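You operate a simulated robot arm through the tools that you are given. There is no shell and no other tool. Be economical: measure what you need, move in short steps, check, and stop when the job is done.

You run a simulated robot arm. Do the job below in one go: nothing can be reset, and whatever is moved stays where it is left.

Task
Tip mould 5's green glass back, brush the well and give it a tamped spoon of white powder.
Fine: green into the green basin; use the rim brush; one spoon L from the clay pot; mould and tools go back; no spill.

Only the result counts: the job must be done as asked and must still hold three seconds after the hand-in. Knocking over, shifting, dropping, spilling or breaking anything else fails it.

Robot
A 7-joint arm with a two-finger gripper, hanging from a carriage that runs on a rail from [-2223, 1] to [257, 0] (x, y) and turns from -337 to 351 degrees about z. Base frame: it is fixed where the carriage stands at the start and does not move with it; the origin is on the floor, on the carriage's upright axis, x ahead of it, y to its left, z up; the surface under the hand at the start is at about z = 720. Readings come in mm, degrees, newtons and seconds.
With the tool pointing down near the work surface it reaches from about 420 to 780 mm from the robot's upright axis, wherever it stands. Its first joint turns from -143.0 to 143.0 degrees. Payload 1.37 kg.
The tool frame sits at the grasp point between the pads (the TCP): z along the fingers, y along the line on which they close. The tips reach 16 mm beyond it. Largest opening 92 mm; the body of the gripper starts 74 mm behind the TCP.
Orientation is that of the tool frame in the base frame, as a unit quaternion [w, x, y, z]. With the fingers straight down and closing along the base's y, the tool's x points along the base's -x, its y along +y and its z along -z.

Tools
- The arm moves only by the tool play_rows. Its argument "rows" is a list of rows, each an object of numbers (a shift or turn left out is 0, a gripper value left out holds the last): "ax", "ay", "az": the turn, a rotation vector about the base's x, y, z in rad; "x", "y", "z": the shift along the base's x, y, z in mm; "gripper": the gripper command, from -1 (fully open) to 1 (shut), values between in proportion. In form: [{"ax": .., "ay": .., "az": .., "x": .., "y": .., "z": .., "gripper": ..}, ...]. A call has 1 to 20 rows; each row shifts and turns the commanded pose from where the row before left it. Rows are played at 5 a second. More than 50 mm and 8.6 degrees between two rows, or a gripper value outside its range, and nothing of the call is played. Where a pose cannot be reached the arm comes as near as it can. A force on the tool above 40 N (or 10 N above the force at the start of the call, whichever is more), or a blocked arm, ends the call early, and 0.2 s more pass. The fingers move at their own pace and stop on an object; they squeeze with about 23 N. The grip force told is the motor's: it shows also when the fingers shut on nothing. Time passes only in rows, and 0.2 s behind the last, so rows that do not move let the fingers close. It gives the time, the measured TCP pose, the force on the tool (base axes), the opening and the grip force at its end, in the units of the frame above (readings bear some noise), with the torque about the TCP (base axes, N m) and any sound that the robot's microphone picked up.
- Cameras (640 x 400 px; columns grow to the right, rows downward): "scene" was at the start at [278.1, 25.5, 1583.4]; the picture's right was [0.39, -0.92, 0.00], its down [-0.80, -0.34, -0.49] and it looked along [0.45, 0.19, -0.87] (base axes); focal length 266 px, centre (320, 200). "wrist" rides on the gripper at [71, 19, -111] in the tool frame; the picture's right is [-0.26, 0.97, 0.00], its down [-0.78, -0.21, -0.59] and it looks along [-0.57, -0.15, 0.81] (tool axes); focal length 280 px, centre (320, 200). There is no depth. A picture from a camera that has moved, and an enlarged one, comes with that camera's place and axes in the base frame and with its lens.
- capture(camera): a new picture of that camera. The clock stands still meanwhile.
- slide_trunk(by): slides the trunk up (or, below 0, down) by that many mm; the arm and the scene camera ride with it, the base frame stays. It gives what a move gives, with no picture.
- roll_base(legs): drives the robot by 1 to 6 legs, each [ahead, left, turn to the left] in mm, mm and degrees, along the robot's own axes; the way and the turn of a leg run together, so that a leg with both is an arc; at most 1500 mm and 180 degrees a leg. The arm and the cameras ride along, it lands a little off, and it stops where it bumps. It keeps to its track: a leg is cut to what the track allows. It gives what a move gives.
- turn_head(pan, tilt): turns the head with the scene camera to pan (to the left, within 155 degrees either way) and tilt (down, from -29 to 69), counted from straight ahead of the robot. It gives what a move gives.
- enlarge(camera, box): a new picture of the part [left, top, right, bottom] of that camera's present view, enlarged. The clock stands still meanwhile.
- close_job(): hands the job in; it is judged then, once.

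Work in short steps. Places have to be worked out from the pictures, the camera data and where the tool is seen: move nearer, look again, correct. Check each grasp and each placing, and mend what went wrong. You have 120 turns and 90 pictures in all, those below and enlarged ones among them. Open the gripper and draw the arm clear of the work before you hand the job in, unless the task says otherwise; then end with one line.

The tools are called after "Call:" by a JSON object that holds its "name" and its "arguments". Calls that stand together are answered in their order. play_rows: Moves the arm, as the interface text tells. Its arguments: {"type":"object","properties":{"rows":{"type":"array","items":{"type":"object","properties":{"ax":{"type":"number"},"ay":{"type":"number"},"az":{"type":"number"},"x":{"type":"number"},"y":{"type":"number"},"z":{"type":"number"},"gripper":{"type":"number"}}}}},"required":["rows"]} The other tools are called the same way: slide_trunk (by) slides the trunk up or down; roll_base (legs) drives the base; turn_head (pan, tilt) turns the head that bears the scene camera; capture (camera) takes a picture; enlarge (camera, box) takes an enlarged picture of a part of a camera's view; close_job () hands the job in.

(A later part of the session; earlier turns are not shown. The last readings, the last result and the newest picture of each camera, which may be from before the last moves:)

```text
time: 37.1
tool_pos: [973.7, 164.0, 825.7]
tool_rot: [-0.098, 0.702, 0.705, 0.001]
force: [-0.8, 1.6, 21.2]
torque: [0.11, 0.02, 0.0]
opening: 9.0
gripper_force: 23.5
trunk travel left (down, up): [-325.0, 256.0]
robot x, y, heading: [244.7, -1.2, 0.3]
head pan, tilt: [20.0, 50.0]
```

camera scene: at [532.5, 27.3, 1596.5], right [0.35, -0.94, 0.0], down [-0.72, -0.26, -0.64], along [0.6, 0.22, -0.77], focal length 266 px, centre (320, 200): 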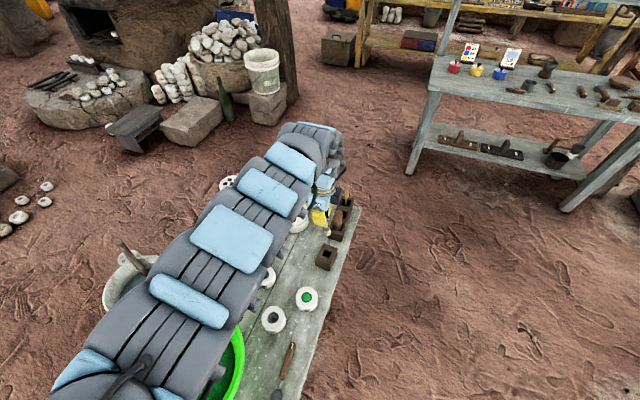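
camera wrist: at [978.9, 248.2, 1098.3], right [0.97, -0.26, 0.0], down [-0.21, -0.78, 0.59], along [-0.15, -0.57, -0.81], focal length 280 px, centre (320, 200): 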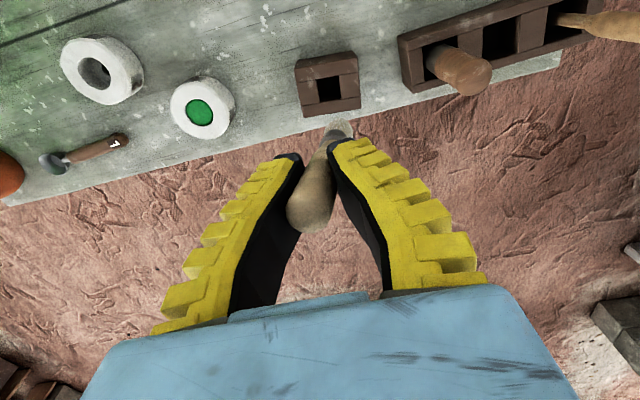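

Call:
{"name": "play_rows", "arguments": {"rows": [{"z": 3}, {"gripper": 0.2}, {"gripper": 0}, {"z": 20}, {"z": 40}, {"z": 40, "gripper": -1}, {"ax": -0.07, "ay": -0.07}, {"ax": -0.07, "ay": -0.07}]}}

Call:
{"name": "capture", "arguments": {"camera": "wrist"}}

```text
time: 38.9
tool_pos: [969.1, 161.0, 925.3]
tool_rot: [0.002, 0.707, 0.708, -0.001]
force: [1.0, -0.1, 0.5]
torque: [0.04, 0.03, -0.01]
opening: 92.1
gripper_force: 0.1
trunk travel left (down, up): [-325.0, 256.0]
robot x, y, heading: [242.2, -1.3, 0.2]
head pan, tilt: [20.0, 50.0]
```

```text
48 pictures are left
camera wrist: at [989.2, 232.8, 1036.4], right [0.97, -0.26, 0.0], down [-0.21, -0.78, 0.59], along [-0.15, -0.57, -0.81], focal length 280 px, centre (320, 200)
```

wrist: 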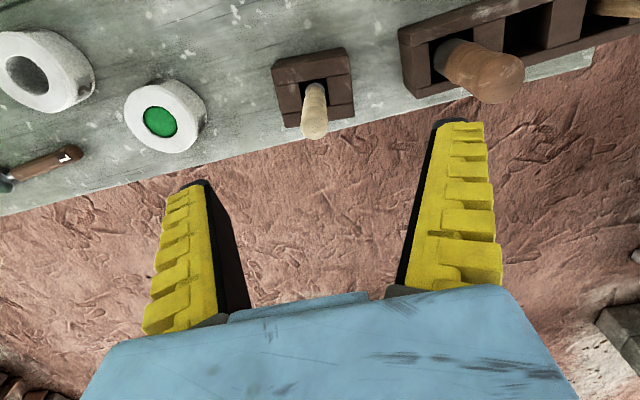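

The brush stands back upright. Next the mould: I raise the trunk 150 for more inner reach, then bring the hand over mould 5 (≈(805,174)) in standard orientation.

Call:
{"name": "slide_trunk", "arguments": {"by": 150}}

Call:
{"name": "play_rows", "arguments": {"rows": [{"x": -15, "z": -12, "az": 0.14}, {"x": -15, "z": -12, "az": 0.14}, {"x": -15, "z": -12, "az": 0.14}, {"x": -15, "z": -12, "az": 0.14}, {"x": -15, "z": -12, "az": 0.14}, {"x": -15, "z": -12, "az": 0.14}, {"x": -15, "z": -12, "az": 0.14}, {"x": -15, "z": -12, "az": 0.14}, {"x": -15, "z": -12, "az": 0.14}, {"x": -15, "y": 6, "z": -12, "az": 0.14}, {"x": -15, "y": 6, "z": -12, "az": 0.14}, {"az": 0.03, "z": -20}]}}

Call:
{"name": "capture", "arguments": {"camera": "wrist"}}

```text
time: 40.6
tool_pos: [969.3, 161.8, 1075.3]
tool_rot: [0.001, 0.706, 0.708, -0.001]
force: [0.7, -0.3, 0.5]
torque: [0.02, -0.01, 0.01]
opening: 91.8
gripper_force: 0.1
trunk travel left (down, up): [-475.0, 106.0]
robot x, y, heading: [243.6, -3.0, 0.3]
head pan, tilt: [20.0, 50.0]
```

```text
time: 43.2
tool_pos: [876.9, 176.7, 912.8]
tool_rot: [0.0, -0.002, 1.0, -0.001]
force: [-0.8, 0.3, 1.1]
torque: [0.0, 0.05, 0.0]
opening: 91.9
gripper_force: 0.0
out of reach, approached as far as the arm can: row 2, 3, 4, 5, 6, 7, 8, 10, 11
trunk travel left (down, up): [-475.0, 106.0]
robot x, y, heading: [242.4, 0.2, 0.3]
head pan, tilt: [20.0, 50.0]
```

```text
47 pictures are left
camera wrist: at [806.4, 196.3, 1023.5], right [0.26, 0.97, 0.0], down [0.78, -0.21, 0.59], along [0.57, -0.15, -0.81], focal length 280 px, centre (320, 200)
```

wrist: 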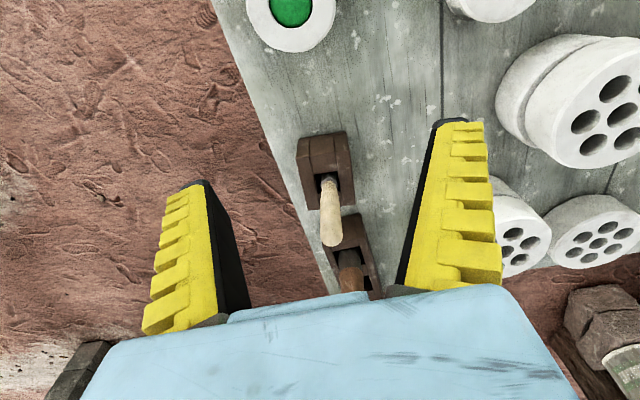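

Mould 5 centre ≈(806,173). Move over it.

Call:
{"name": "play_rows", "arguments": {"rows": [{"x": -20, "z": -15}, {"x": -25, "z": -15}, {"x": -25, "y": -3, "z": -15}, {"z": -20}]}}

Call:
{"name": "capture", "arguments": {"camera": "wrist"}}

```text
time: 44.2
tool_pos: [839.7, 174.7, 865.9]
tool_rot: [0.001, -0.002, 1.0, -0.001]
force: [0.2, -0.1, -0.3]
torque: [0.01, 0.04, 0.02]
opening: 91.8
gripper_force: 0.0
out of reach, approached as far as the arm can: row 2, 3
trunk travel left (down, up): [-475.0, 106.0]
robot x, y, heading: [239.7, -3.7, 0.3]
head pan, tilt: [20.0, 50.0]
```

```text
46 pictures are left
camera wrist: at [768.7, 195.4, 977.2], right [0.26, 0.97, 0.0], down [0.78, -0.21, 0.59], along [0.57, -0.15, -0.81], focal length 280 px, centre (320, 200)
```

wrist: 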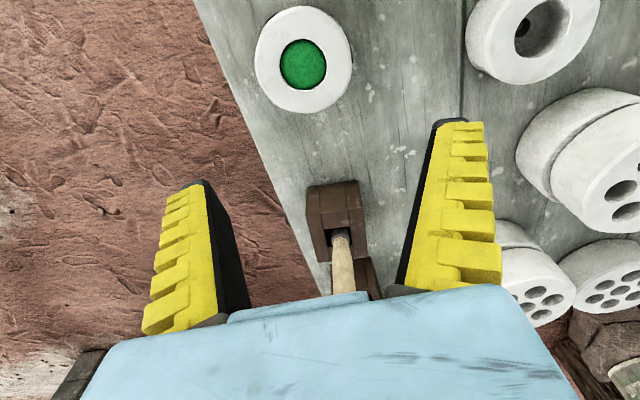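

Inner limit again; I drive the carriage 80 back so the mould lies at a comfortable radius.

Call:
{"name": "roll_base", "arguments": {"legs": [[-80, 0, 0]]}}

Call:
{"name": "play_rows", "arguments": {"rows": [{"x": 20}, {"x": 20}]}}

```text
time: 45.3
tool_pos: [763.4, 173.9, 866.7]
tool_rot: [0.001, -0.001, 1.0, 0.001]
force: [0.0, 0.7, 0.6]
torque: [0.03, 0.01, -0.04]
opening: 91.9
gripper_force: 0.0
trunk travel left (down, up): [-475.0, 106.0]
robot x, y, heading: [163.6, -4.0, 0.4]
head pan, tilt: [20.0, 50.0]
```

```text
time: 45.9
tool_pos: [800.4, 175.1, 868.3]
tool_rot: [0.001, -0.002, 1.0, 0.001]
force: [0.3, 0.2, 0.4]
torque: [0.01, 0.0, -0.05]
opening: 91.8
gripper_force: 0.0
trunk travel left (down, up): [-475.0, 106.0]
robot x, y, heading: [166.9, 0.6, 0.1]
head pan, tilt: [20.0, 50.0]
```

Call:
{"name": "play_rows", "arguments": {"rows": [{"x": 5, "y": -1, "z": -30}, {"z": -35}, {"z": -25}]}}

Call:
{"name": "capture", "arguments": {"camera": "wrist"}}

```text
time: 46.7
tool_pos: [807.1, 171.5, 774.7]
tool_rot: [0.001, 0.001, 1.0, 0.0]
force: [1.2, 0.6, 0.1]
torque: [0.0, -0.01, 0.03]
opening: 92.0
gripper_force: 0.0
trunk travel left (down, up): [-475.0, 106.0]
robot x, y, heading: [163.8, -0.9, 0.2]
head pan, tilt: [20.0, 50.0]
```

```text
45 pictures are left
camera wrist: at [735.8, 191.6, 885.5], right [0.26, 0.97, 0.0], down [0.78, -0.21, 0.59], along [0.57, -0.15, -0.81], focal length 280 px, centre (320, 200)
```

wrist: 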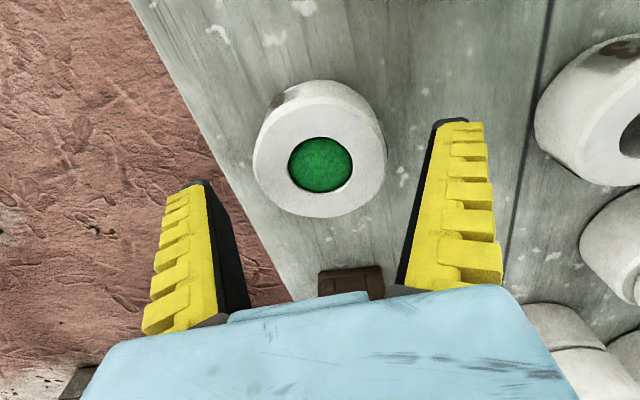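

Centred well; lower 30 and grip the mould.

Call:
{"name": "play_rows", "arguments": {"rows": [{"x": -2, "y": 2, "z": -15}, {"z": -14}, {"gripper": 1}, {"gripper": 1}, {"gripper": 1}]}}

Call:
{"name": "capture", "arguments": {"camera": "wrist"}}

```text
time: 47.9
tool_pos: [805.5, 174.4, 746.6]
tool_rot: [0.001, -0.001, 1.0, 0.001]
force: [0.2, -0.5, 0.6]
torque: [0.05, 0.0, -0.02]
opening: 67.7
gripper_force: 23.4
trunk travel left (down, up): [-475.0, 106.0]
robot x, y, heading: [166.9, -1.0, -0.3]
head pan, tilt: [20.0, 50.0]
```

```text
44 pictures are left
camera wrist: at [735.0, 195.0, 857.5], right [0.26, 0.97, 0.0], down [0.78, -0.21, 0.59], along [0.57, -0.15, -0.81], focal length 280 px, centre (320, 200)
```

wrist: 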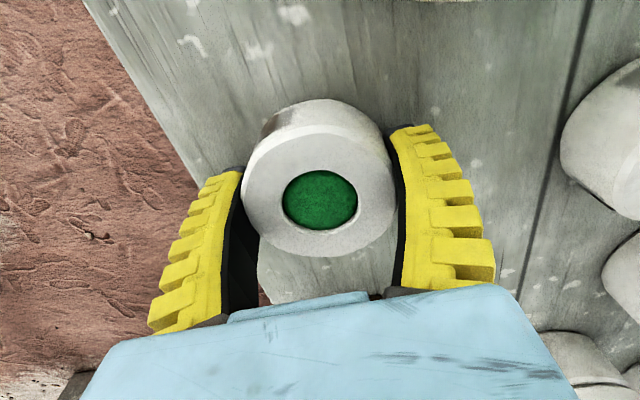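

Mould 5 is gripped (67.7 mm). Lift, back the carriage to x≈-50 and turn toward the basin.

Call:
{"name": "play_rows", "arguments": {"rows": [{"z": 10}, {"z": 25}, {"z": 30}, {"z": 30}, {"x": 10, "z": 30}, {"x": 10, "z": 25}]}}

Call:
{"name": "roll_base", "arguments": {"legs": [[-215, 0, 0], [0, 0, 8]]}}

Call:
{"name": "capture", "arguments": {"camera": "wrist"}}

Call:
{"name": "turn_head", "arguments": {"pan": 45, "tilt": 55}}

Call:
{"name": "capture", "arguments": {"camera": "scene"}}

```text
time: 49.3
tool_pos: [826.5, 175.2, 898.4]
tool_rot: [0.0, 0.001, 1.0, 0.0]
force: [0.2, 0.9, -0.8]
torque: [0.02, -0.01, 0.03]
opening: 0.0
gripper_force: 22.7
trunk travel left (down, up): [-475.0, 106.0]
robot x, y, heading: [161.7, -0.8, 0.3]
head pan, tilt: [20.0, 50.0]
```

```text
time: 51.6
tool_pos: [580.1, 264.8, 897.4]
tool_rot: [0.001, -0.069, 0.998, 0.0]
force: [-0.3, -0.5, -0.4]
torque: [0.0, -0.01, -0.02]
opening: 0.0
gripper_force: 23.4
trunk travel left (down, up): [-475.0, 106.0]
robot x, y, heading: [-53.7, -1.0, 7.9]
head pan, tilt: [20.0, 50.0]
```

```text
43 pictures are left
camera wrist: at [507.7, 275.6, 1008.3], right [0.13, 0.99, 0.0], down [0.8, -0.1, 0.59], along [0.59, -0.07, -0.81], focal length 280 px, centre (320, 200)
```

wrist: 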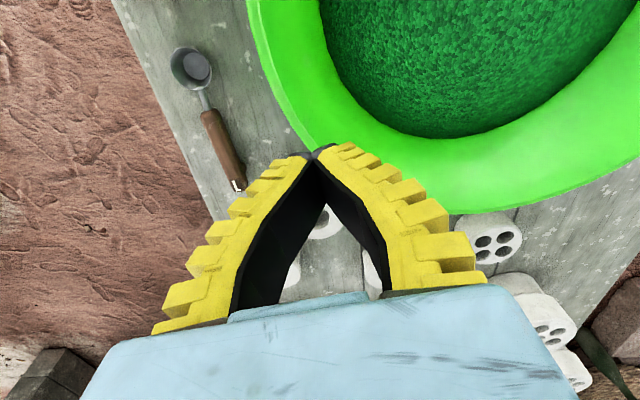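

```text
time: 52.5
tool_pos: [580.4, 264.8, 897.5]
tool_rot: [0.001, -0.07, 0.998, 0.0]
force: [-0.2, 0.3, 0.7]
torque: [0.0, 0.01, -0.02]
opening: 0.0
gripper_force: 23.3
trunk travel left (down, up): [-475.0, 106.0]
robot x, y, heading: [-51.0, 0.7, 7.9]
head pan, tilt: [45.0, 55.0]
```

```text
42 pictures are left
camera scene: at [207.2, 88.3, 1740.0], right [0.8, -0.6, 0.0], down [-0.49, -0.65, -0.57], along [0.35, 0.46, -0.82], focal length 266 px, centre (320, 200)
```

scene: 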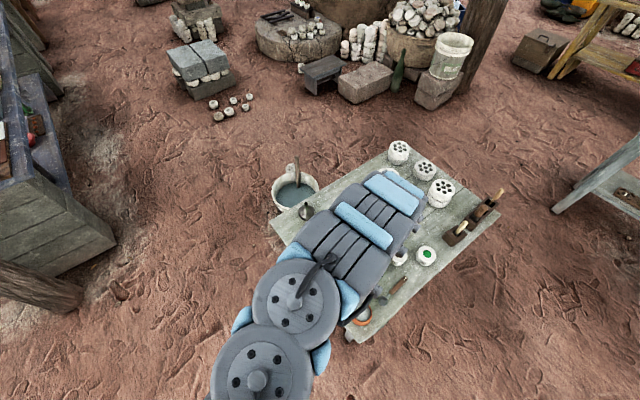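

The mould slipped out of the grip at the lift; check how it stands.

Call:
{"name": "enlarge", "arguments": {"camera": "scene", "box": [390, 170, 510, 290]}}

Call:
{"name": "roll_base", "arguments": {"legs": [[0, 0, -8], [215, 0, 0]]}}

Call:
{"name": "play_rows", "arguments": {"rows": [{"x": -10, "gripper": -1}, {"x": -10, "z": -20}, {"z": -30}]}}

Call:
{"name": "capture", "arguments": {"camera": "wrist"}}

```text
3.33 times, centred on (450, 230) of scene
camera zoom: at [207.2, 88.3, 1740.0], right [0.8, -0.6, 0.0], down [-0.49, -0.65, -0.57], along [0.35, 0.46, -0.82], focal length 886 px, centre (-113, 100)
```

zoom: 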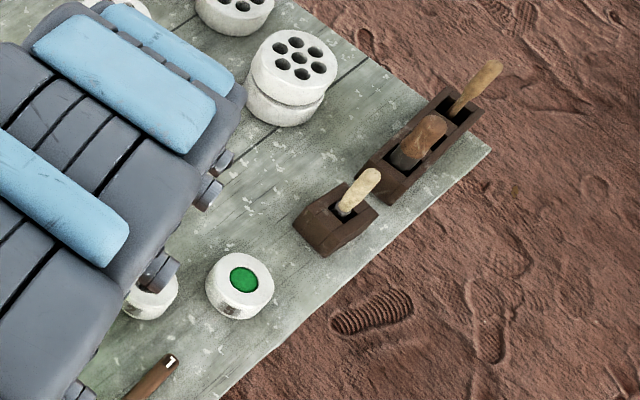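

```text
time: 54.7
tool_pos: [825.0, 174.6, 897.6]
tool_rot: [0.002, 0.0, 1.0, 0.0]
force: [-0.4, 0.2, -1.2]
torque: [0.0, 0.0, -0.01]
opening: 0.2
gripper_force: 23.3
trunk travel left (down, up): [-475.0, 106.0]
robot x, y, heading: [161.6, 1.7, 0.0]
head pan, tilt: [45.0, 55.0]
```

```text
time: 55.5
tool_pos: [804.8, 175.0, 847.0]
tool_rot: [0.002, 0.0, 1.0, -0.001]
force: [-0.1, 0.2, 1.1]
torque: [-0.06, 0.04, 0.0]
opening: 91.9
gripper_force: 0.0
trunk travel left (down, up): [-475.0, 106.0]
robot x, y, heading: [165.2, 0.2, -0.0]
head pan, tilt: [45.0, 55.0]
```

```text
40 pictures are left
camera wrist: at [734.1, 195.0, 958.3], right [0.26, 0.96, 0.0], down [0.78, -0.21, 0.59], along [0.57, -0.15, -0.81], focal length 280 px, centre (320, 200)
```

wrist: 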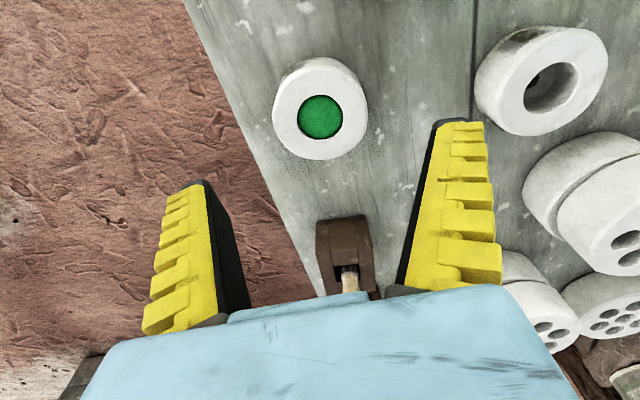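

Mould undisturbed. I'll grip deeper (tips almost at the table) and lift slowly.

Call:
{"name": "play_rows", "arguments": {"rows": [{"z": -30}, {"z": -40}, {"z": -25}, {"z": -8}, {"z": -5}]}}

```text
time: 56.7
tool_pos: [804.8, 176.3, 739.3]
tool_rot: [0.0, 0.0, 1.0, 0.0]
force: [1.1, 1.0, -0.8]
torque: [0.02, 0.03, -0.04]
opening: 91.7
gripper_force: 0.1
trunk travel left (down, up): [-475.0, 106.0]
robot x, y, heading: [161.2, 4.0, -0.3]
head pan, tilt: [45.0, 55.0]
```

Call:
{"name": "play_rows", "arguments": {"rows": [{"z": -3, "y": -1}, {"z": -2}, {"gripper": 1}, {"gripper": 1}, {"gripper": 1}, {"gripper": 1}]}}

Call:
{"name": "play_rows", "arguments": {"rows": [{"z": 3}, {"z": 4}, {"z": 5}, {"z": 6}]}}

Call:
{"name": "capture", "arguments": {"camera": "wrist"}}

```text
time: 58.1
tool_pos: [805.8, 175.3, 734.0]
tool_rot: [0.001, 0.0, 1.0, 0.0]
force: [0.0, 1.0, 1.9]
torque: [-0.1, 0.02, 0.01]
opening: 69.0
gripper_force: 23.1
trunk travel left (down, up): [-475.0, 106.0]
robot x, y, heading: [162.4, 1.0, 0.0]
head pan, tilt: [45.0, 55.0]
```

```text
time: 59.1
tool_pos: [805.9, 173.9, 752.8]
tool_rot: [0.002, 0.0, 1.0, 0.0]
force: [0.6, 0.0, -2.0]
torque: [0.05, 0.02, 0.02]
opening: 68.7
gripper_force: 23.0
trunk travel left (down, up): [-475.0, 106.0]
robot x, y, heading: [161.9, -1.7, 0.0]
head pan, tilt: [45.0, 55.0]
```

```text
39 pictures are left
camera wrist: at [734.5, 194.5, 863.7], right [0.26, 0.97, 0.0], down [0.78, -0.21, 0.59], along [0.57, -0.15, -0.81], focal length 280 px, centre (320, 200)
```

wrist: 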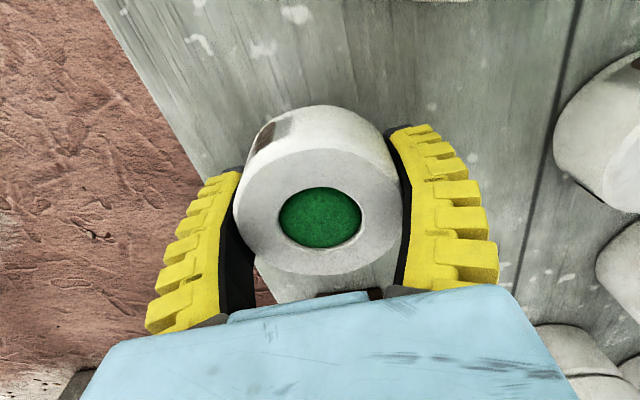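

Held and lifted now. Raise gently to z≈895.

Call:
{"name": "play_rows", "arguments": {"rows": [{"z": 12}, {"z": 15}, {"z": 15}, {"z": 15}, {"z": 15}, {"z": 15, "x": 4}, {"z": 15, "x": 4}, {"z": 15, "x": 4}, {"z": 15, "x": 4}, {"z": 10, "x": 4}]}}

Call:
{"name": "roll_base", "arguments": {"legs": [[-215, 0, 0], [0, 0, 17]]}}

Call:
{"name": "capture", "arguments": {"camera": "wrist"}}

```text
time: 61.3
tool_pos: [823.5, 173.6, 895.2]
tool_rot: [0.0, 0.0, 1.0, 0.0]
force: [0.0, -0.3, -2.4]
torque: [0.0, 0.02, -0.01]
opening: 68.8
gripper_force: 22.9
trunk travel left (down, up): [-475.0, 106.0]
robot x, y, heading: [163.0, 0.3, 0.0]
head pan, tilt: [45.0, 55.0]
```

```text
time: 64.0
tool_pos: [531.7, 358.9, 894.1]
tool_rot: [0.001, -0.147, 0.989, 0.0]
force: [-0.5, 1.0, -1.9]
torque: [0.0, 0.02, -0.02]
opening: 69.0
gripper_force: 23.1
trunk travel left (down, up): [-475.0, 106.0]
robot x, y, heading: [-50.3, -1.5, 17.1]
head pan, tilt: [45.0, 55.0]
```

```text
38 pictures are left
camera wrist: at [458.3, 356.9, 1005.5], right [-0.03, 1.0, 0.0], down [0.81, 0.02, 0.59], along [0.59, 0.02, -0.81], focal length 280 px, centre (320, 200)
```

wrist: 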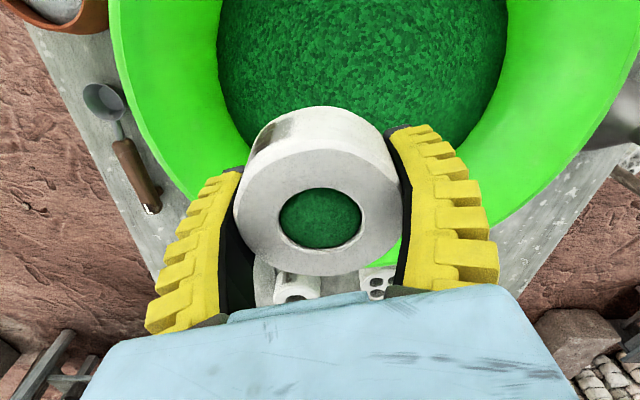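

Mould is over the basin edge. I move the TCP to about (545,393,940) above the frit, then tilt outward about the closing axis in stages.

Call:
{"name": "play_rows", "arguments": {"rows": [{"x": 6, "y": 15, "z": 15}, {"x": 6, "y": 15, "z": 15}, {"y": 5, "z": 15}, {"ax": 0.029, "ay": -0.0956}, {"ax": 0.029, "ay": -0.0956}, {"ax": 0.029, "ay": -0.0956}, {"ax": 0.029, "ay": -0.0956}]}}

```text
time: 65.6
tool_pos: [559.2, 408.4, 956.7]
tool_rot: [0.173, -0.144, 0.974, 0.026]
force: [0.2, -0.3, -2.4]
torque: [0.0, -0.02, 0.02]
opening: 68.6
gripper_force: 22.9
out of reach, approached as far as the arm can: row 6, 7
trunk travel left (down, up): [-475.0, 106.0]
robot x, y, heading: [-53.2, 0.4, 16.9]
head pan, tilt: [45.0, 55.0]
```

Limited by inner folding; I raise the trunk by 105 and lower the hand accordingly to unfold the arm.

Call:
{"name": "slide_trunk", "arguments": {"by": 105}}

Call:
{"name": "play_rows", "arguments": {"rows": [{"z": -25}, {"z": -30}, {"z": -30}, {"z": -25}, {"x": -5, "y": -5, "ax": 0.029, "ay": -0.0956}, {"x": -5, "y": -5, "ax": 0.029, "ay": -0.0956}]}}

```text
time: 66.9
tool_pos: [557.9, 407.2, 1060.3]
tool_rot: [0.171, -0.144, 0.974, 0.024]
force: [0.0, -0.1, -1.8]
torque: [-0.02, -0.01, 0.02]
opening: 68.6
gripper_force: 22.8
trunk travel left (down, up): [-580.0, 1.0]
robot x, y, heading: [-51.6, -4.1, 17.1]
head pan, tilt: [45.0, 55.0]
```

```text
time: 68.3
tool_pos: [550.1, 397.9, 950.5]
tool_rot: [0.268, -0.141, 0.952, 0.039]
force: [0.6, 0.3, -1.5]
torque: [0.03, 0.06, -0.02]
opening: 69.0
gripper_force: 22.8
trunk travel left (down, up): [-580.0, 1.0]
robot x, y, heading: [-49.3, 3.4, 17.2]
head pan, tilt: [45.0, 55.0]
```

Works. Continue tilting over the basin.

Call:
{"name": "play_rows", "arguments": {"rows": [{"ax": 0.029, "ay": -0.0956}, {"ax": 0.029, "ay": -0.0956}, {"ax": 0.029, "ay": -0.0956}, {"ax": 0.029, "ay": -0.0956}, {"ax": 0.029, "ay": -0.0956}, {"ax": 0.029, "ay": -0.0956}, {"ax": 0.029, "ay": -0.0956}]}}

Call:
{"name": "capture", "arguments": {"camera": "wrist"}}

```text
time: 69.9
tool_pos: [547.4, 398.2, 950.8]
tool_rot: [0.579, -0.118, 0.803, 0.085]
force: [0.5, 0.7, -2.4]
torque: [0.01, -0.04, -0.02]
opening: 68.6
gripper_force: 23.3
trunk travel left (down, up): [-580.0, 1.0]
robot x, y, heading: [-51.3, -1.5, 17.0]
head pan, tilt: [45.0, 55.0]
```

```text
37 pictures are left
camera wrist: at [420.9, 381.0, 918.3], right [-0.2, 0.95, 0.25], down [-0.24, -0.29, 0.93], along [0.95, 0.12, 0.28], focal length 280 px, centre (320, 200)
```

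wrist: 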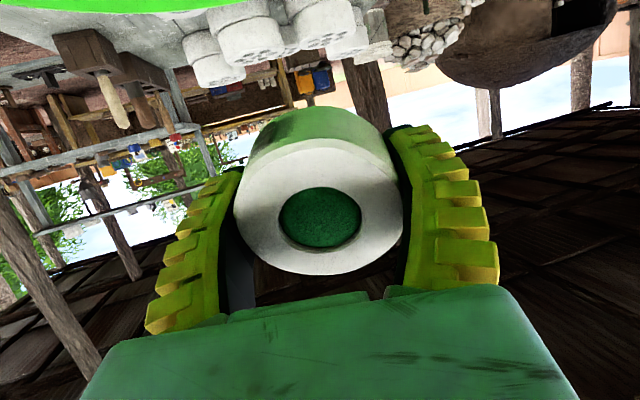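

Tilt ≈71°, nothing pours yet. Continue to ≈115°.

Call:
{"name": "play_rows", "arguments": {"rows": [{"ax": 0.029, "ay": -0.0956}, {"ax": 0.029, "ay": -0.0956}, {"ax": 0.029, "ay": -0.0956}, {"ax": 0.029, "ay": -0.0956}, {"ax": 0.029, "ay": -0.0956}, {"ax": 0.029, "ay": -0.0956}, {"ax": 0.029, "ay": -0.0956}, {}]}}

Call:
{"name": "capture", "arguments": {"camera": "wrist"}}

```text
time: 71.7
tool_pos: [524.3, 389.9, 998.2]
tool_rot: [0.808, -0.089, 0.571, 0.117]
force: [0.3, 0.3, -2.1]
torque: [0.04, 0.03, 0.0]
opening: 68.8
gripper_force: 22.7
out of reach, approached as far as the arm can: row 5, 6, 7
trunk travel left (down, up): [-580.0, 1.0]
robot x, y, heading: [-52.0, -0.4, 16.7]
head pan, tilt: [45.0, 55.0]
```

```text
36 pictures are left
camera wrist: at [441.1, 384.9, 895.0], right [-0.36, 0.9, 0.24], down [-0.72, -0.43, 0.54], along [0.59, 0.02, 0.81], focal length 280 px, centre (320, 200)
```

wrist: 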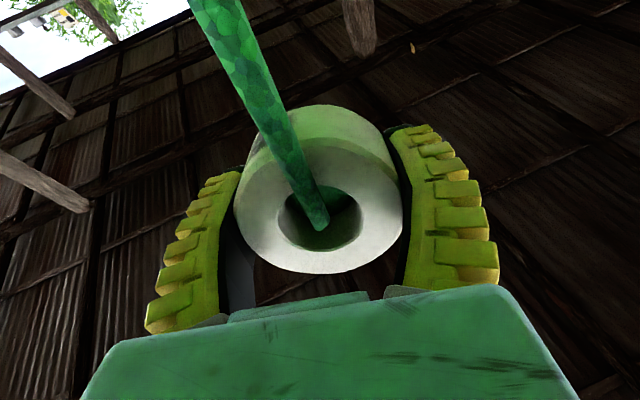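

It is pouring into the basin. I hold still until it runs out.

Call:
{"name": "play_rows", "arguments": {"rows": [{}, {}, {}, {}, {}, {}, {}, {}, {}, {}, {}, {}]}}

Call:
{"name": "capture", "arguments": {"camera": "wrist"}}

```text
time: 74.3
tool_pos: [524.3, 388.8, 999.6]
tool_rot: [0.808, -0.087, 0.572, 0.115]
force: [-0.7, 0.2, -2.9]
torque: [-0.01, 0.02, 0.0]
opening: 68.6
gripper_force: 22.6
trunk travel left (down, up): [-580.0, 1.0]
robot x, y, heading: [-58.2, 0.7, 17.0]
head pan, tilt: [45.0, 55.0]
```

```text
35 pictures are left
camera wrist: at [442.3, 384.1, 895.1], right [-0.36, 0.9, 0.24], down [-0.72, -0.43, 0.54], along [0.59, 0.02, 0.81], focal length 280 px, centre (320, 200)
```

wrist: 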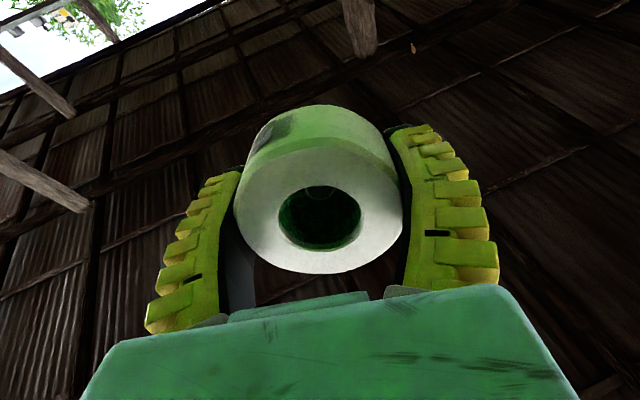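

Empty. Turn the mould upright again.

Call:
{"name": "play_rows", "arguments": {"rows": [{"x": 3, "z": -6, "ax": -0.0293, "ay": 0.096}, {"x": 3, "z": -6, "ax": -0.0293, "ay": 0.096}, {"x": 3, "z": -6, "ax": -0.0293, "ay": 0.096}, {"x": 3, "z": -6, "ax": -0.0293, "ay": 0.096}, {"x": 3, "z": -6, "ax": -0.0293, "ay": 0.096}, {"x": 3, "z": -6, "ax": -0.0293, "ay": 0.096}, {"x": 3, "z": -6, "ax": -0.0293, "ay": 0.096}, {"ax": -0.0293, "ay": 0.096}, {"ax": -0.0293, "ay": 0.096}, {"ax": -0.0293, "ay": 0.096}, {"ax": -0.0293, "ay": 0.096}, {"ax": -0.0293, "ay": 0.096}, {"ax": -0.0293, "ay": 0.096}, {"ax": -0.0293, "ay": 0.096}, {"ax": -0.0293, "ay": 0.096}, {"ax": -0.0293, "ay": 0.096}, {"ax": -0.0293, "ay": 0.096}, {"ax": -0.0293, "ay": 0.096}, {"ax": -0.0293, "ay": 0.096}]}}

Call:
{"name": "capture", "arguments": {"camera": "wrist"}}

```text
time: 78.3
tool_pos: [542.3, 408.2, 946.7]
tool_rot: [0.126, -0.15, 0.979, 0.05]
force: [1.2, -6.8, -6.6]
torque: [0.54, -0.03, 0.15]
opening: 70.1
gripper_force: 23.3
out of reach, approached as far as the arm can: row 11, 12, 13, 14, 15, 16
trunk travel left (down, up): [-580.0, 1.0]
robot x, y, heading: [-49.1, 1.2, 16.9]
head pan, tilt: [45.0, 55.0]
```

```text
34 pictures are left
camera wrist: at [445.7, 392.9, 1035.7], right [-0.05, 0.99, 0.13], down [0.65, -0.06, 0.76], along [0.76, 0.12, -0.64], focal length 280 px, centre (320, 200)
```

wrist: 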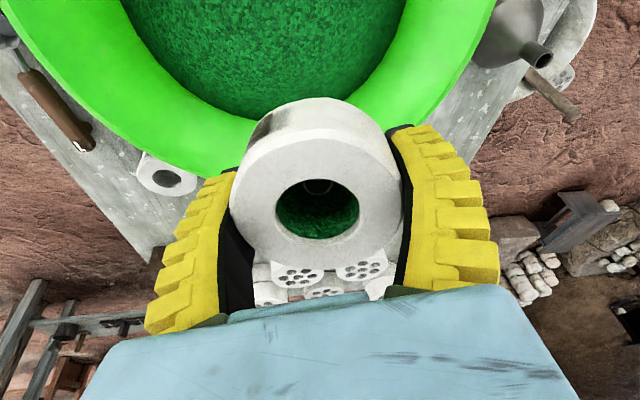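

Residue shows in the well as expected. Force reading is odd; re-read it with a still row.

Call:
{"name": "play_rows", "arguments": {"rows": [{}]}}

Call:
{"name": "capture", "arguments": {"camera": "scene"}}

```text
time: 78.7
tool_pos: [543.9, 410.1, 947.6]
tool_rot: [0.128, -0.152, 0.979, 0.052]
force: [0.0, 0.5, -2.7]
torque: [-0.02, 0.01, -0.01]
opening: 70.2
gripper_force: 23.1
trunk travel left (down, up): [-580.0, 1.0]
robot x, y, heading: [-49.7, 1.0, 17.0]
head pan, tilt: [45.0, 55.0]
```

```text
33 pictures are left
camera scene: at [190.1, 127.6, 1845.0], right [0.88, -0.47, 0.0], down [-0.39, -0.72, -0.57], along [0.27, 0.51, -0.82], focal length 266 px, centre (320, 200)
```

scene: 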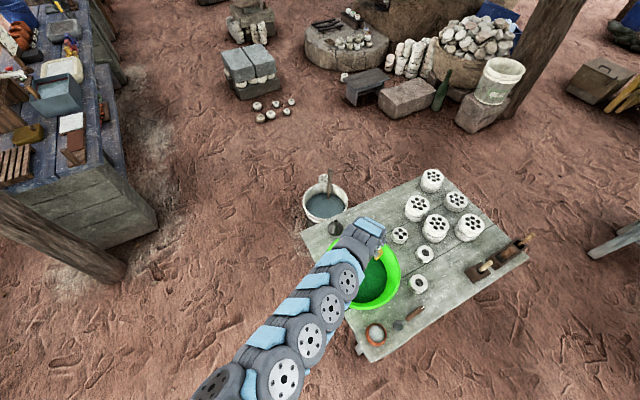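

Transient only. Level the tool exactly, then travel back to the mould's place.

Call:
{"name": "play_rows", "arguments": {"rows": [{"ax": -0.0476, "ay": 0.0793, "x": 3, "y": -5}, {"ax": -0.0476, "ay": 0.0793, "x": 3, "y": -5}, {"ax": -0.0476, "ay": 0.0793, "x": 3, "y": -5}]}}

Call:
{"name": "roll_base", "arguments": {"legs": [[0, 0, -17], [215, 0, 0]]}}

Call:
{"name": "capture", "arguments": {"camera": "wrist"}}

```text
time: 79.5
tool_pos: [552.1, 396.2, 948.1]
tool_rot: [0.0, -0.153, 0.988, -0.001]
force: [-0.1, -0.9, -3.4]
torque: [0.03, -0.07, 0.02]
opening: 69.9
gripper_force: 22.7
trunk travel left (down, up): [-580.0, 1.0]
robot x, y, heading: [-51.1, 2.4, 16.9]
head pan, tilt: [45.0, 55.0]
```

```text
time: 82.2
tool_pos: [855.2, 199.7, 948.3]
tool_rot: [0.001, -0.003, 1.0, -0.001]
force: [-0.2, -0.3, -3.2]
torque: [-0.01, 0.01, -0.06]
opening: 70.2
gripper_force: 23.3
trunk travel left (down, up): [-580.0, 1.0]
robot x, y, heading: [163.1, 1.2, -0.2]
head pan, tilt: [45.0, 55.0]
```

```text
32 pictures are left
camera wrist: at [784.1, 220.4, 1059.1], right [0.26, 0.97, 0.0], down [0.78, -0.21, 0.59], along [0.57, -0.15, -0.81], focal length 280 px, centre (320, 200)
```

wrist: 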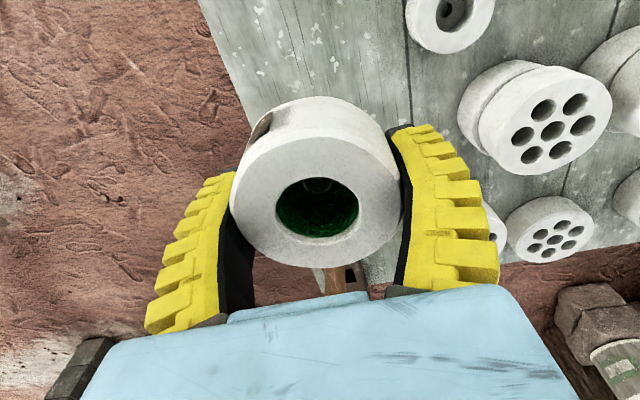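

Back near its place. Move above (805,175), lower the trunk 105, then descend.

Call:
{"name": "play_rows", "arguments": {"rows": [{"x": -16, "y": -8}, {"x": -17, "y": -8}, {"x": -17, "y": -9}]}}

Call:
{"name": "slide_trunk", "arguments": {"by": -105}}

Call:
{"name": "capture", "arguments": {"camera": "wrist"}}

```text
time: 83.0
tool_pos: [806.5, 173.8, 948.4]
tool_rot: [0.001, -0.003, 1.0, -0.001]
force: [0.6, 0.6, -1.9]
torque: [-0.05, 0.05, 0.04]
opening: 70.1
gripper_force: 23.2
trunk travel left (down, up): [-580.0, 1.0]
robot x, y, heading: [159.8, 2.5, -0.2]
head pan, tilt: [45.0, 55.0]
```

```text
time: 84.3
tool_pos: [806.0, 175.1, 842.9]
tool_rot: [0.001, -0.004, 1.0, 0.0]
force: [-0.4, 0.1, -2.6]
torque: [0.02, 0.01, 0.04]
opening: 70.3
gripper_force: 23.0
trunk travel left (down, up): [-475.0, 106.0]
robot x, y, heading: [165.1, 0.2, -0.4]
head pan, tilt: [45.0, 55.0]
```

```text
31 pictures are left
camera wrist: at [735.5, 194.9, 953.7], right [0.26, 0.97, 0.0], down [0.78, -0.21, 0.59], along [0.57, -0.15, -0.81], focal length 280 px, centre (320, 200)
```

wrist: 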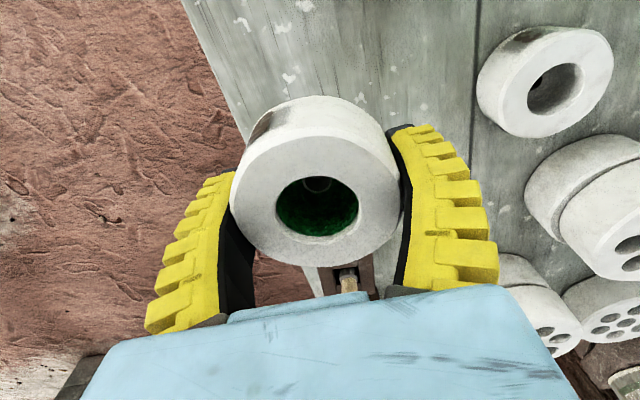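

The mould shifted ~4 mm toward −x in the grip, so I place with TCP 4 mm further ahead, lowering gently.

Call:
{"name": "play_rows", "arguments": {"rows": [{"x": 3, "z": -30}, {"z": -30}, {"z": -25}, {"z": -10}, {"z": -6}]}}

Call:
{"name": "play_rows", "arguments": {"rows": [{"z": -3}, {"z": -2}]}}

```text
time: 85.5
tool_pos: [809.9, 174.4, 741.5]
tool_rot: [0.001, -0.004, 1.0, 0.0]
force: [0.3, -0.6, -2.3]
torque: [0.01, 0.0, 0.0]
opening: 70.3
gripper_force: 22.5
trunk travel left (down, up): [-475.0, 106.0]
robot x, y, heading: [159.2, 0.1, -0.3]
head pan, tilt: [45.0, 55.0]
```

```text
time: 86.1
tool_pos: [809.6, 174.0, 737.3]
tool_rot: [0.001, -0.004, 1.0, 0.0]
force: [-1.2, 0.5, 0.9]
torque: [0.0, -0.06, 0.03]
opening: 70.4
gripper_force: 23.0
trunk travel left (down, up): [-475.0, 106.0]
robot x, y, heading: [163.8, -1.4, -0.2]
head pan, tilt: [45.0, 55.0]
```

Contact with the table. Settle 1.5 mm, release slowly and rise.

Call:
{"name": "play_rows", "arguments": {"rows": [{"z": -1.5}, {"gripper": 0.0}, {"gripper": -0.5}, {"gripper": -1}, {"gripper": -1}, {"z": 30}, {"z": 40}, {"z": 30}]}}

Call:
{"name": "capture", "arguments": {"camera": "wrist"}}

```text
time: 87.9
tool_pos: [809.7, 174.2, 836.2]
tool_rot: [0.002, -0.003, 1.0, -0.001]
force: [-0.4, -0.7, -0.4]
torque: [0.02, -0.03, 0.04]
opening: 91.9
gripper_force: 0.0
trunk travel left (down, up): [-475.0, 106.0]
robot x, y, heading: [160.1, -2.4, -0.3]
head pan, tilt: [45.0, 55.0]
```

```text
30 pictures are left
camera wrist: at [738.7, 193.9, 947.3], right [0.26, 0.97, 0.0], down [0.78, -0.21, 0.59], along [0.57, -0.15, -0.81], focal length 280 px, centre (320, 200)
```

wrist: 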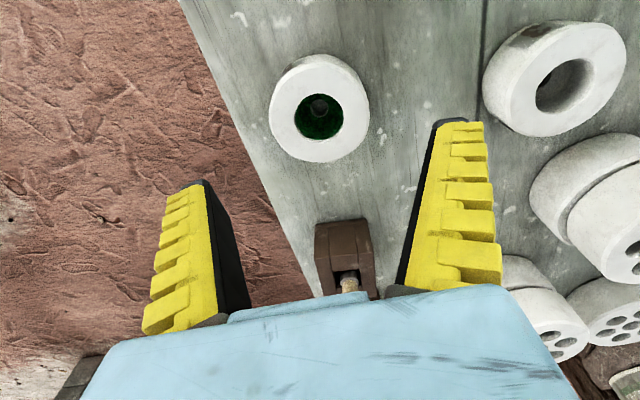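

Call:
{"name": "enlarge", "arguments": {"camera": "wrist", "box": [260, 45, 380, 170]}}

```text
3.20 times, centred on (320, 108) of wrist
camera zoom: at [738.7, 193.9, 947.3], right [0.26, 0.97, 0.0], down [0.78, -0.21, 0.59], along [0.57, -0.15, -0.81], focal length 897 px, centre (320, 496)
```

zoom: 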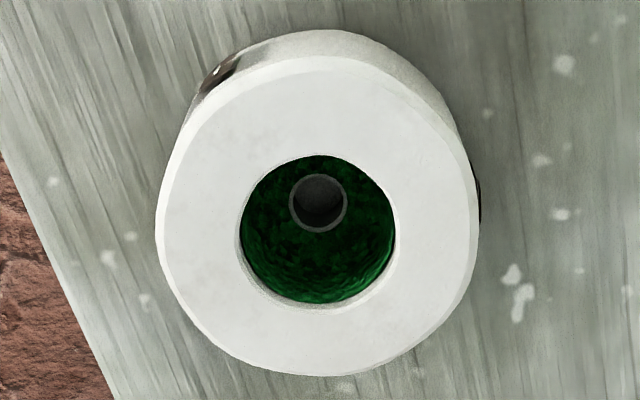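

Well has green residue; mould seated at ≈(803,177). Now fetch the brush: raise, roll ahead 80, lower trunk 80.

Call:
{"name": "play_rows", "arguments": {"rows": [{"z": 30, "x": 10}, {"z": 30, "x": 10}, {"z": 30, "x": 10}, {"z": 30, "x": 10}]}}

Call:
{"name": "roll_base", "arguments": {"legs": [[80, 0, 0]]}}

Call:
{"name": "slide_trunk", "arguments": {"by": -80}}

Call:
{"name": "play_rows", "arguments": {"rows": [{"x": 20, "y": -6, "z": 15}, {"x": 20, "y": -6, "z": 15}]}}

```text
time: 88.9
tool_pos: [848.4, 176.4, 957.5]
tool_rot: [0.0, -0.003, 1.0, -0.001]
force: [-0.9, 1.0, -0.6]
torque: [0.0, -0.05, 0.03]
opening: 92.1
gripper_force: 0.1
trunk travel left (down, up): [-475.0, 106.0]
robot x, y, heading: [162.8, -2.3, -0.3]
head pan, tilt: [45.0, 55.0]
```

```text
time: 90.0
tool_pos: [929.0, 176.8, 956.9]
tool_rot: [0.001, -0.005, 1.0, -0.001]
force: [0.6, -0.1, 0.1]
torque: [-0.01, 0.01, 0.0]
opening: 92.0
gripper_force: 0.1
trunk travel left (down, up): [-475.0, 106.0]
robot x, y, heading: [244.5, 2.5, -0.3]
head pan, tilt: [45.0, 55.0]
```

```text
time: 91.2
tool_pos: [928.0, 176.0, 876.1]
tool_rot: [0.001, -0.005, 1.0, -0.002]
force: [0.5, 0.2, -0.1]
torque: [0.03, 0.02, 0.0]
opening: 92.0
gripper_force: 0.0
trunk travel left (down, up): [-395.0, 186.0]
robot x, y, heading: [238.3, -1.2, -0.2]
head pan, tilt: [45.0, 55.0]
```

```text
time: 91.8
tool_pos: [967.4, 164.6, 905.4]
tool_rot: [0.001, -0.005, 1.0, -0.001]
force: [-0.8, 0.0, 0.1]
torque: [-0.04, -0.03, 0.0]
opening: 91.7
gripper_force: 0.2
trunk travel left (down, up): [-395.0, 186.0]
robot x, y, heading: [241.8, -0.8, -0.3]
head pan, tilt: [45.0, 55.0]
```

Call:
{"name": "play_rows", "arguments": {"rows": [{"x": 2, "y": -2, "z": -30}, {"z": -25}, {"z": -20}, {"gripper": 0.3}, {"gripper": 0.7}, {"gripper": 1}, {"gripper": 1}]}}

Call:
{"name": "capture", "arguments": {"camera": "wrist"}}

```text
time: 93.4
tool_pos: [971.6, 163.6, 831.3]
tool_rot: [0.0, -0.004, 1.0, 0.0]
force: [-1.9, 0.3, 6.0]
torque: [0.05, 0.23, 0.0]
opening: 12.0
gripper_force: 22.8
trunk travel left (down, up): [-395.0, 186.0]
robot x, y, heading: [240.2, -2.6, -0.1]
head pan, tilt: [45.0, 55.0]
```

```text
28 pictures are left
camera wrist: at [899.4, 183.3, 942.1], right [0.25, 0.97, 0.0], down [0.78, -0.2, 0.59], along [0.57, -0.15, -0.81], focal length 280 px, centre (320, 200)
```

wrist: 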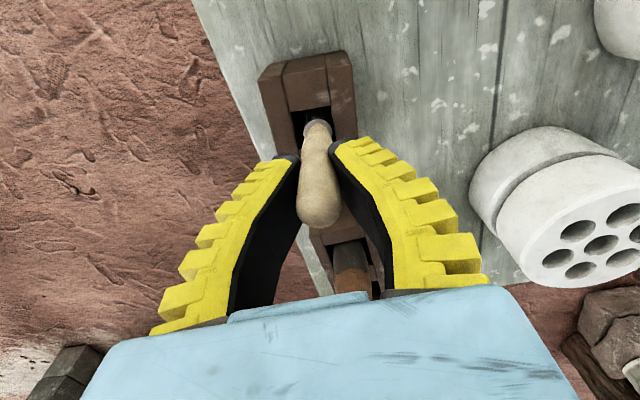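

Brush held upright. Lift and carry over mould 5.

Call:
{"name": "play_rows", "arguments": {"rows": [{"z": 15}, {"z": 20}, {"z": 25}, {"z": 30}, {"z": 20}]}}

Call:
{"name": "roll_base", "arguments": {"legs": [[-80, 0, 0]]}}

Call:
{"name": "capture", "arguments": {"camera": "wrist"}}

```text
time: 94.6
tool_pos: [969.2, 164.5, 942.5]
tool_rot: [0.0, -0.004, 1.0, 0.0]
force: [-1.2, 0.4, -0.5]
torque: [0.02, 0.0, -0.03]
opening: 8.1
gripper_force: 22.8
trunk travel left (down, up): [-395.0, 186.0]
robot x, y, heading: [242.0, 1.1, -0.3]
head pan, tilt: [45.0, 55.0]
```

```text
time: 95.6
tool_pos: [889.5, 164.6, 941.5]
tool_rot: [0.001, -0.003, 1.0, -0.001]
force: [0.7, -0.5, 0.2]
torque: [0.0, 0.03, -0.02]
opening: 6.3
gripper_force: 21.8
trunk travel left (down, up): [-395.0, 186.0]
robot x, y, heading: [159.6, -0.8, -0.4]
head pan, tilt: [45.0, 55.0]
```

```text
27 pictures are left
camera wrist: at [818.9, 184.3, 1053.1], right [0.25, 0.97, 0.0], down [0.78, -0.21, 0.59], along [0.57, -0.15, -0.81], focal length 280 px, centre (320, 200)
```

wrist: 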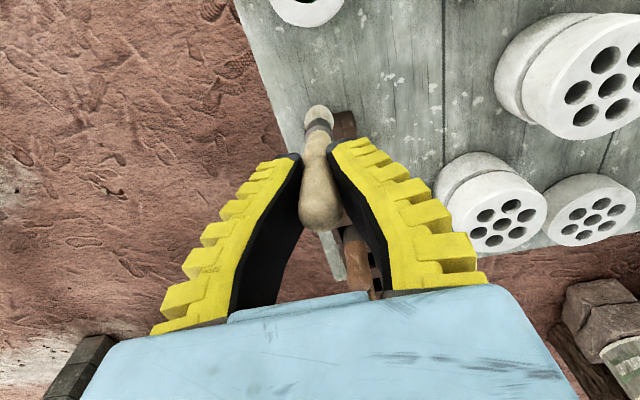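

Brush hangs straight under the TCP, tip ≈z 835. Move over the well centre (803,177).

Call:
{"name": "play_rows", "arguments": {"rows": [{"z": -25, "x": -10}, {"x": -25, "y": 4, "z": -15}, {"x": -25, "y": 4}, {"x": -27, "y": 4}]}}

Call:
{"name": "enlarge", "arguments": {"camera": "wrist", "box": [220, 40, 420, 240]}}

```text
time: 96.6
tool_pos: [802.1, 176.9, 901.7]
tool_rot: [0.0, -0.004, 1.0, 0.0]
force: [1.2, 0.6, -0.4]
torque: [-0.05, 0.02, 0.01]
opening: 5.8
gripper_force: 22.4
trunk travel left (down, up): [-395.0, 186.0]
robot x, y, heading: [159.8, -4.3, -0.3]
head pan, tilt: [45.0, 55.0]
```

```text
2.00 times, centred on (320, 140) of wrist
camera zoom: at [731.2, 196.8, 1011.8], right [0.25, 0.97, 0.0], down [0.78, -0.2, 0.59], along [0.57, -0.15, -0.81], focal length 561 px, centre (320, 320)
```

zoom: 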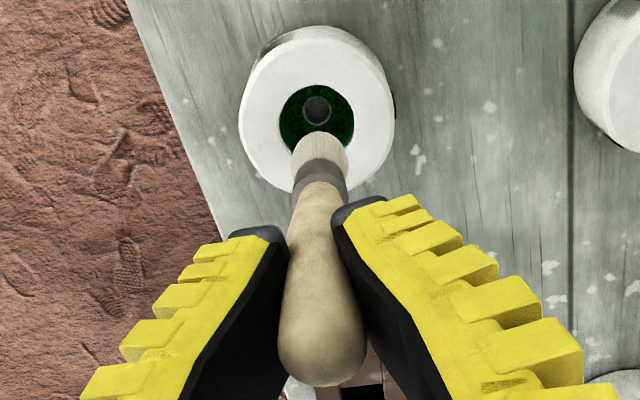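

Aligned. Lower into the well until light contact.

Call:
{"name": "play_rows", "arguments": {"rows": [{"z": -20, "y": -1}, {"z": -15}, {"z": -10}, {"z": -5}, {"z": -4}]}}

Call:
{"name": "play_rows", "arguments": {"rows": [{"z": -3}, {"z": -3}]}}

```text
time: 97.8
tool_pos: [802.6, 175.8, 848.2]
tool_rot: [0.0, -0.004, 1.0, -0.001]
force: [0.6, 0.7, 0.0]
torque: [0.03, 0.02, 0.0]
opening: 6.3
gripper_force: 23.5
trunk travel left (down, up): [-395.0, 186.0]
robot x, y, heading: [159.9, 0.7, -0.1]
head pan, tilt: [45.0, 55.0]
```

```text
time: 98.4
tool_pos: [802.9, 175.9, 842.7]
tool_rot: [0.001, -0.003, 1.0, -0.001]
force: [0.5, -1.0, -0.1]
torque: [0.0, -0.01, -0.02]
opening: 5.9
gripper_force: 23.7
trunk travel left (down, up): [-395.0, 186.0]
robot x, y, heading: [163.3, 0.5, -0.4]
head pan, tilt: [45.0, 55.0]
```

Call:
{"name": "play_rows", "arguments": {"rows": [{"z": -3}, {"z": -2}]}}

Call:
{"name": "enlarge", "arguments": {"camera": "wrist", "box": [220, 40, 420, 240]}}

```text
time: 99.0
tool_pos: [803.6, 176.5, 836.7]
tool_rot: [0.001, -0.003, 1.0, -0.001]
force: [-3.1, 0.0, 11.2]
torque: [-0.05, 0.38, 0.0]
opening: 6.4
gripper_force: 22.6
trunk travel left (down, up): [-395.0, 186.0]
robot x, y, heading: [158.6, 1.8, -0.2]
head pan, tilt: [45.0, 55.0]
```

```text
2.00 times, centred on (320, 140) of wrist
camera zoom: at [732.6, 195.6, 948.3], right [0.26, 0.97, 0.0], down [0.78, -0.21, 0.59], along [0.57, -0.15, -0.81], focal length 561 px, centre (320, 320)
```

zoom: 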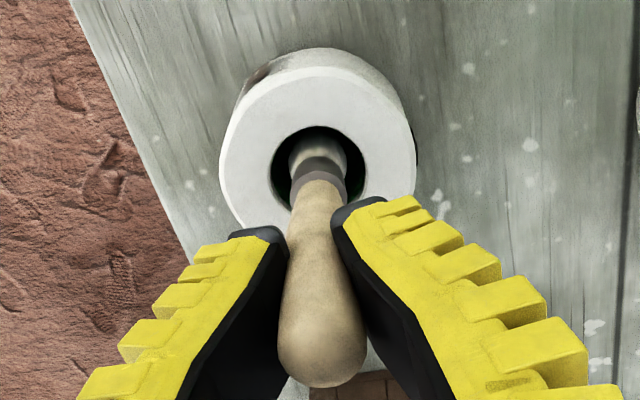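

Bristles touch the bottom. Ease 1 mm and scrub in circles.

Call:
{"name": "play_rows", "arguments": {"rows": [{"z": 1}, {"x": 5}, {"x": -1.5, "y": 3.5}, {"x": -3.5, "y": 1.5}, {"x": -3.5, "y": -1.5}, {"x": -1.5, "y": -3.5}, {"x": 1.5, "y": -3.5}, {"x": 3.5, "y": -1.5}, {"x": 3.5, "y": 1.5}, {"x": 1.5, "y": 3.5}, {"x": -1.5, "y": 3.5}, {"x": -3.5, "y": 1.5}, {"x": -3.5, "y": -1.5}, {"x": -1.5, "y": -3.5}, {"x": 1.5, "y": -3.5}, {"x": 3.5, "y": -1.5}, {"x": 3.5, "y": 1.5}, {"x": 1.5, "y": 3.5}, {"x": -5}]}}

Call:
{"name": "play_rows", "arguments": {"rows": [{"z": 10}, {"z": 20}, {"z": 30}, {"x": 20}, {"x": 20}]}}

Call:
{"name": "enlarge", "arguments": {"camera": "wrist", "box": [220, 0, 420, 200]}}

```text
time: 103.0
tool_pos: [803.6, 177.3, 839.3]
tool_rot: [0.001, -0.005, 1.0, 0.0]
force: [0.4, 0.9, -0.4]
torque: [0.0, 0.03, -0.01]
opening: 6.2
gripper_force: 22.8
trunk travel left (down, up): [-395.0, 186.0]
robot x, y, heading: [159.9, -2.8, -0.4]
head pan, tilt: [45.0, 55.0]
```

```text
time: 104.2
tool_pos: [843.3, 175.5, 899.0]
tool_rot: [0.0, -0.003, 1.0, -0.001]
force: [0.6, -0.4, -1.0]
torque: [0.02, -0.02, -0.01]
opening: 6.1
gripper_force: 23.2
trunk travel left (down, up): [-395.0, 186.0]
robot x, y, heading: [159.6, 0.0, -0.6]
head pan, tilt: [45.0, 55.0]
```

```text
2.00 times, centred on (320, 100) of wrist
camera zoom: at [772.3, 194.6, 1009.4], right [0.26, 0.97, 0.0], down [0.78, -0.21, 0.59], along [0.57, -0.15, -0.81], focal length 561 px, centre (320, 400)
```

zoom: 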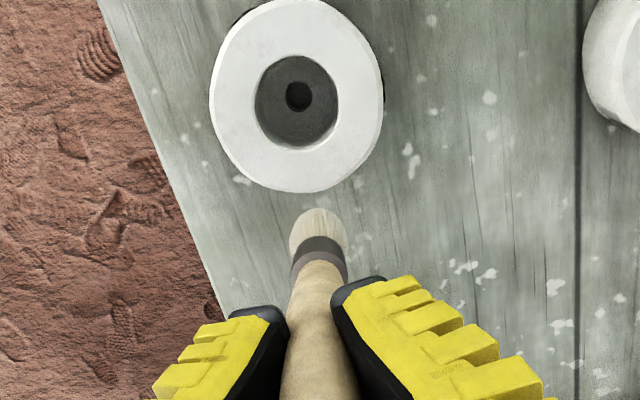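

The well is clean. Return the brush to its rim rack.

Call:
{"name": "play_rows", "arguments": {"rows": [{"z": 20, "x": 15, "y": -4}, {"z": 20, "x": 15, "y": -4}, {"x": 17, "y": -4}]}}

Call:
{"name": "roll_base", "arguments": {"legs": [[80, 0, 0]]}}

Call:
{"name": "play_rows", "arguments": {"rows": [{"z": -20}, {"z": -20}, {"z": -10}]}}

Call:
{"name": "enlarge", "arguments": {"camera": "wrist", "box": [220, 40, 420, 240]}}

```text
time: 105.0
tool_pos: [890.1, 164.4, 939.5]
tool_rot: [0.0, -0.004, 1.0, 0.0]
force: [0.4, 0.0, 0.5]
torque: [-0.04, -0.07, 0.02]
opening: 5.8
gripper_force: 23.0
trunk travel left (down, up): [-395.0, 186.0]
robot x, y, heading: [160.5, -5.0, -0.1]
head pan, tilt: [45.0, 55.0]
```

```text
time: 106.1
tool_pos: [972.0, 162.3, 937.5]
tool_rot: [0.001, -0.003, 1.0, -0.001]
force: [-0.3, -0.1, -0.1]
torque: [0.0, -0.03, -0.02]
opening: 6.3
gripper_force: 22.8
trunk travel left (down, up): [-395.0, 186.0]
robot x, y, heading: [242.8, -0.7, -0.5]
head pan, tilt: [45.0, 55.0]
```

```text
time: 106.9
tool_pos: [973.2, 161.1, 887.9]
tool_rot: [0.001, -0.002, 1.0, -0.001]
force: [0.1, 0.1, 0.1]
torque: [0.01, -0.01, 0.02]
opening: 6.0
gripper_force: 23.3
trunk travel left (down, up): [-395.0, 186.0]
robot x, y, heading: [241.7, 0.2, -0.1]
head pan, tilt: [45.0, 55.0]
```

```text
2.00 times, centred on (320, 140) of wrist
camera zoom: at [901.5, 181.7, 999.3], right [0.26, 0.97, 0.0], down [0.78, -0.21, 0.59], along [0.57, -0.15, -0.81], focal length 561 px, centre (320, 320)
```

zoom: 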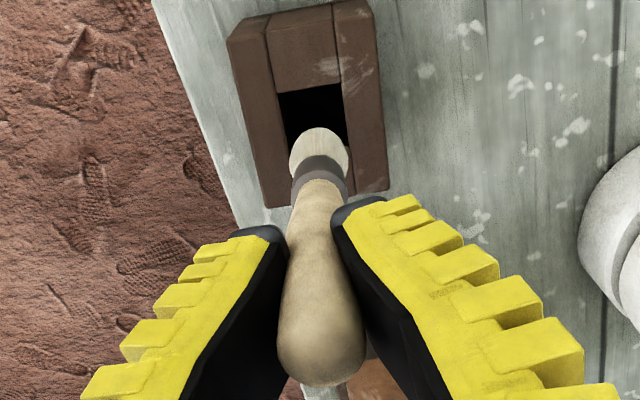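

Shift −4 mm in x to centre on the slot and lower.

Call:
{"name": "play_rows", "arguments": {"rows": [{"x": -4, "y": -0.5}, {"z": -12}, {"z": -12}]}}

Call:
{"name": "enlarge", "arguments": {"camera": "wrist", "box": [220, 40, 420, 240]}}

```text
time: 107.7
tool_pos: [969.0, 161.2, 864.3]
tool_rot: [0.001, -0.004, 1.0, -0.001]
force: [0.9, 0.7, -0.1]
torque: [-0.02, 0.01, -0.01]
opening: 5.8
gripper_force: 23.1
trunk travel left (down, up): [-395.0, 186.0]
robot x, y, heading: [240.6, -0.4, -0.1]
head pan, tilt: [45.0, 55.0]
```

```text
2.00 times, centred on (320, 140) of wrist
camera zoom: at [897.8, 181.4, 974.7], right [0.26, 0.97, 0.0], down [0.78, -0.21, 0.59], along [0.57, -0.15, -0.81], focal length 561 px, centre (320, 320)
```

zoom: 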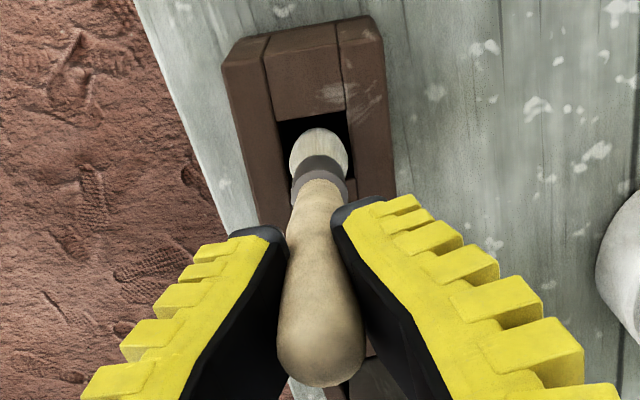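

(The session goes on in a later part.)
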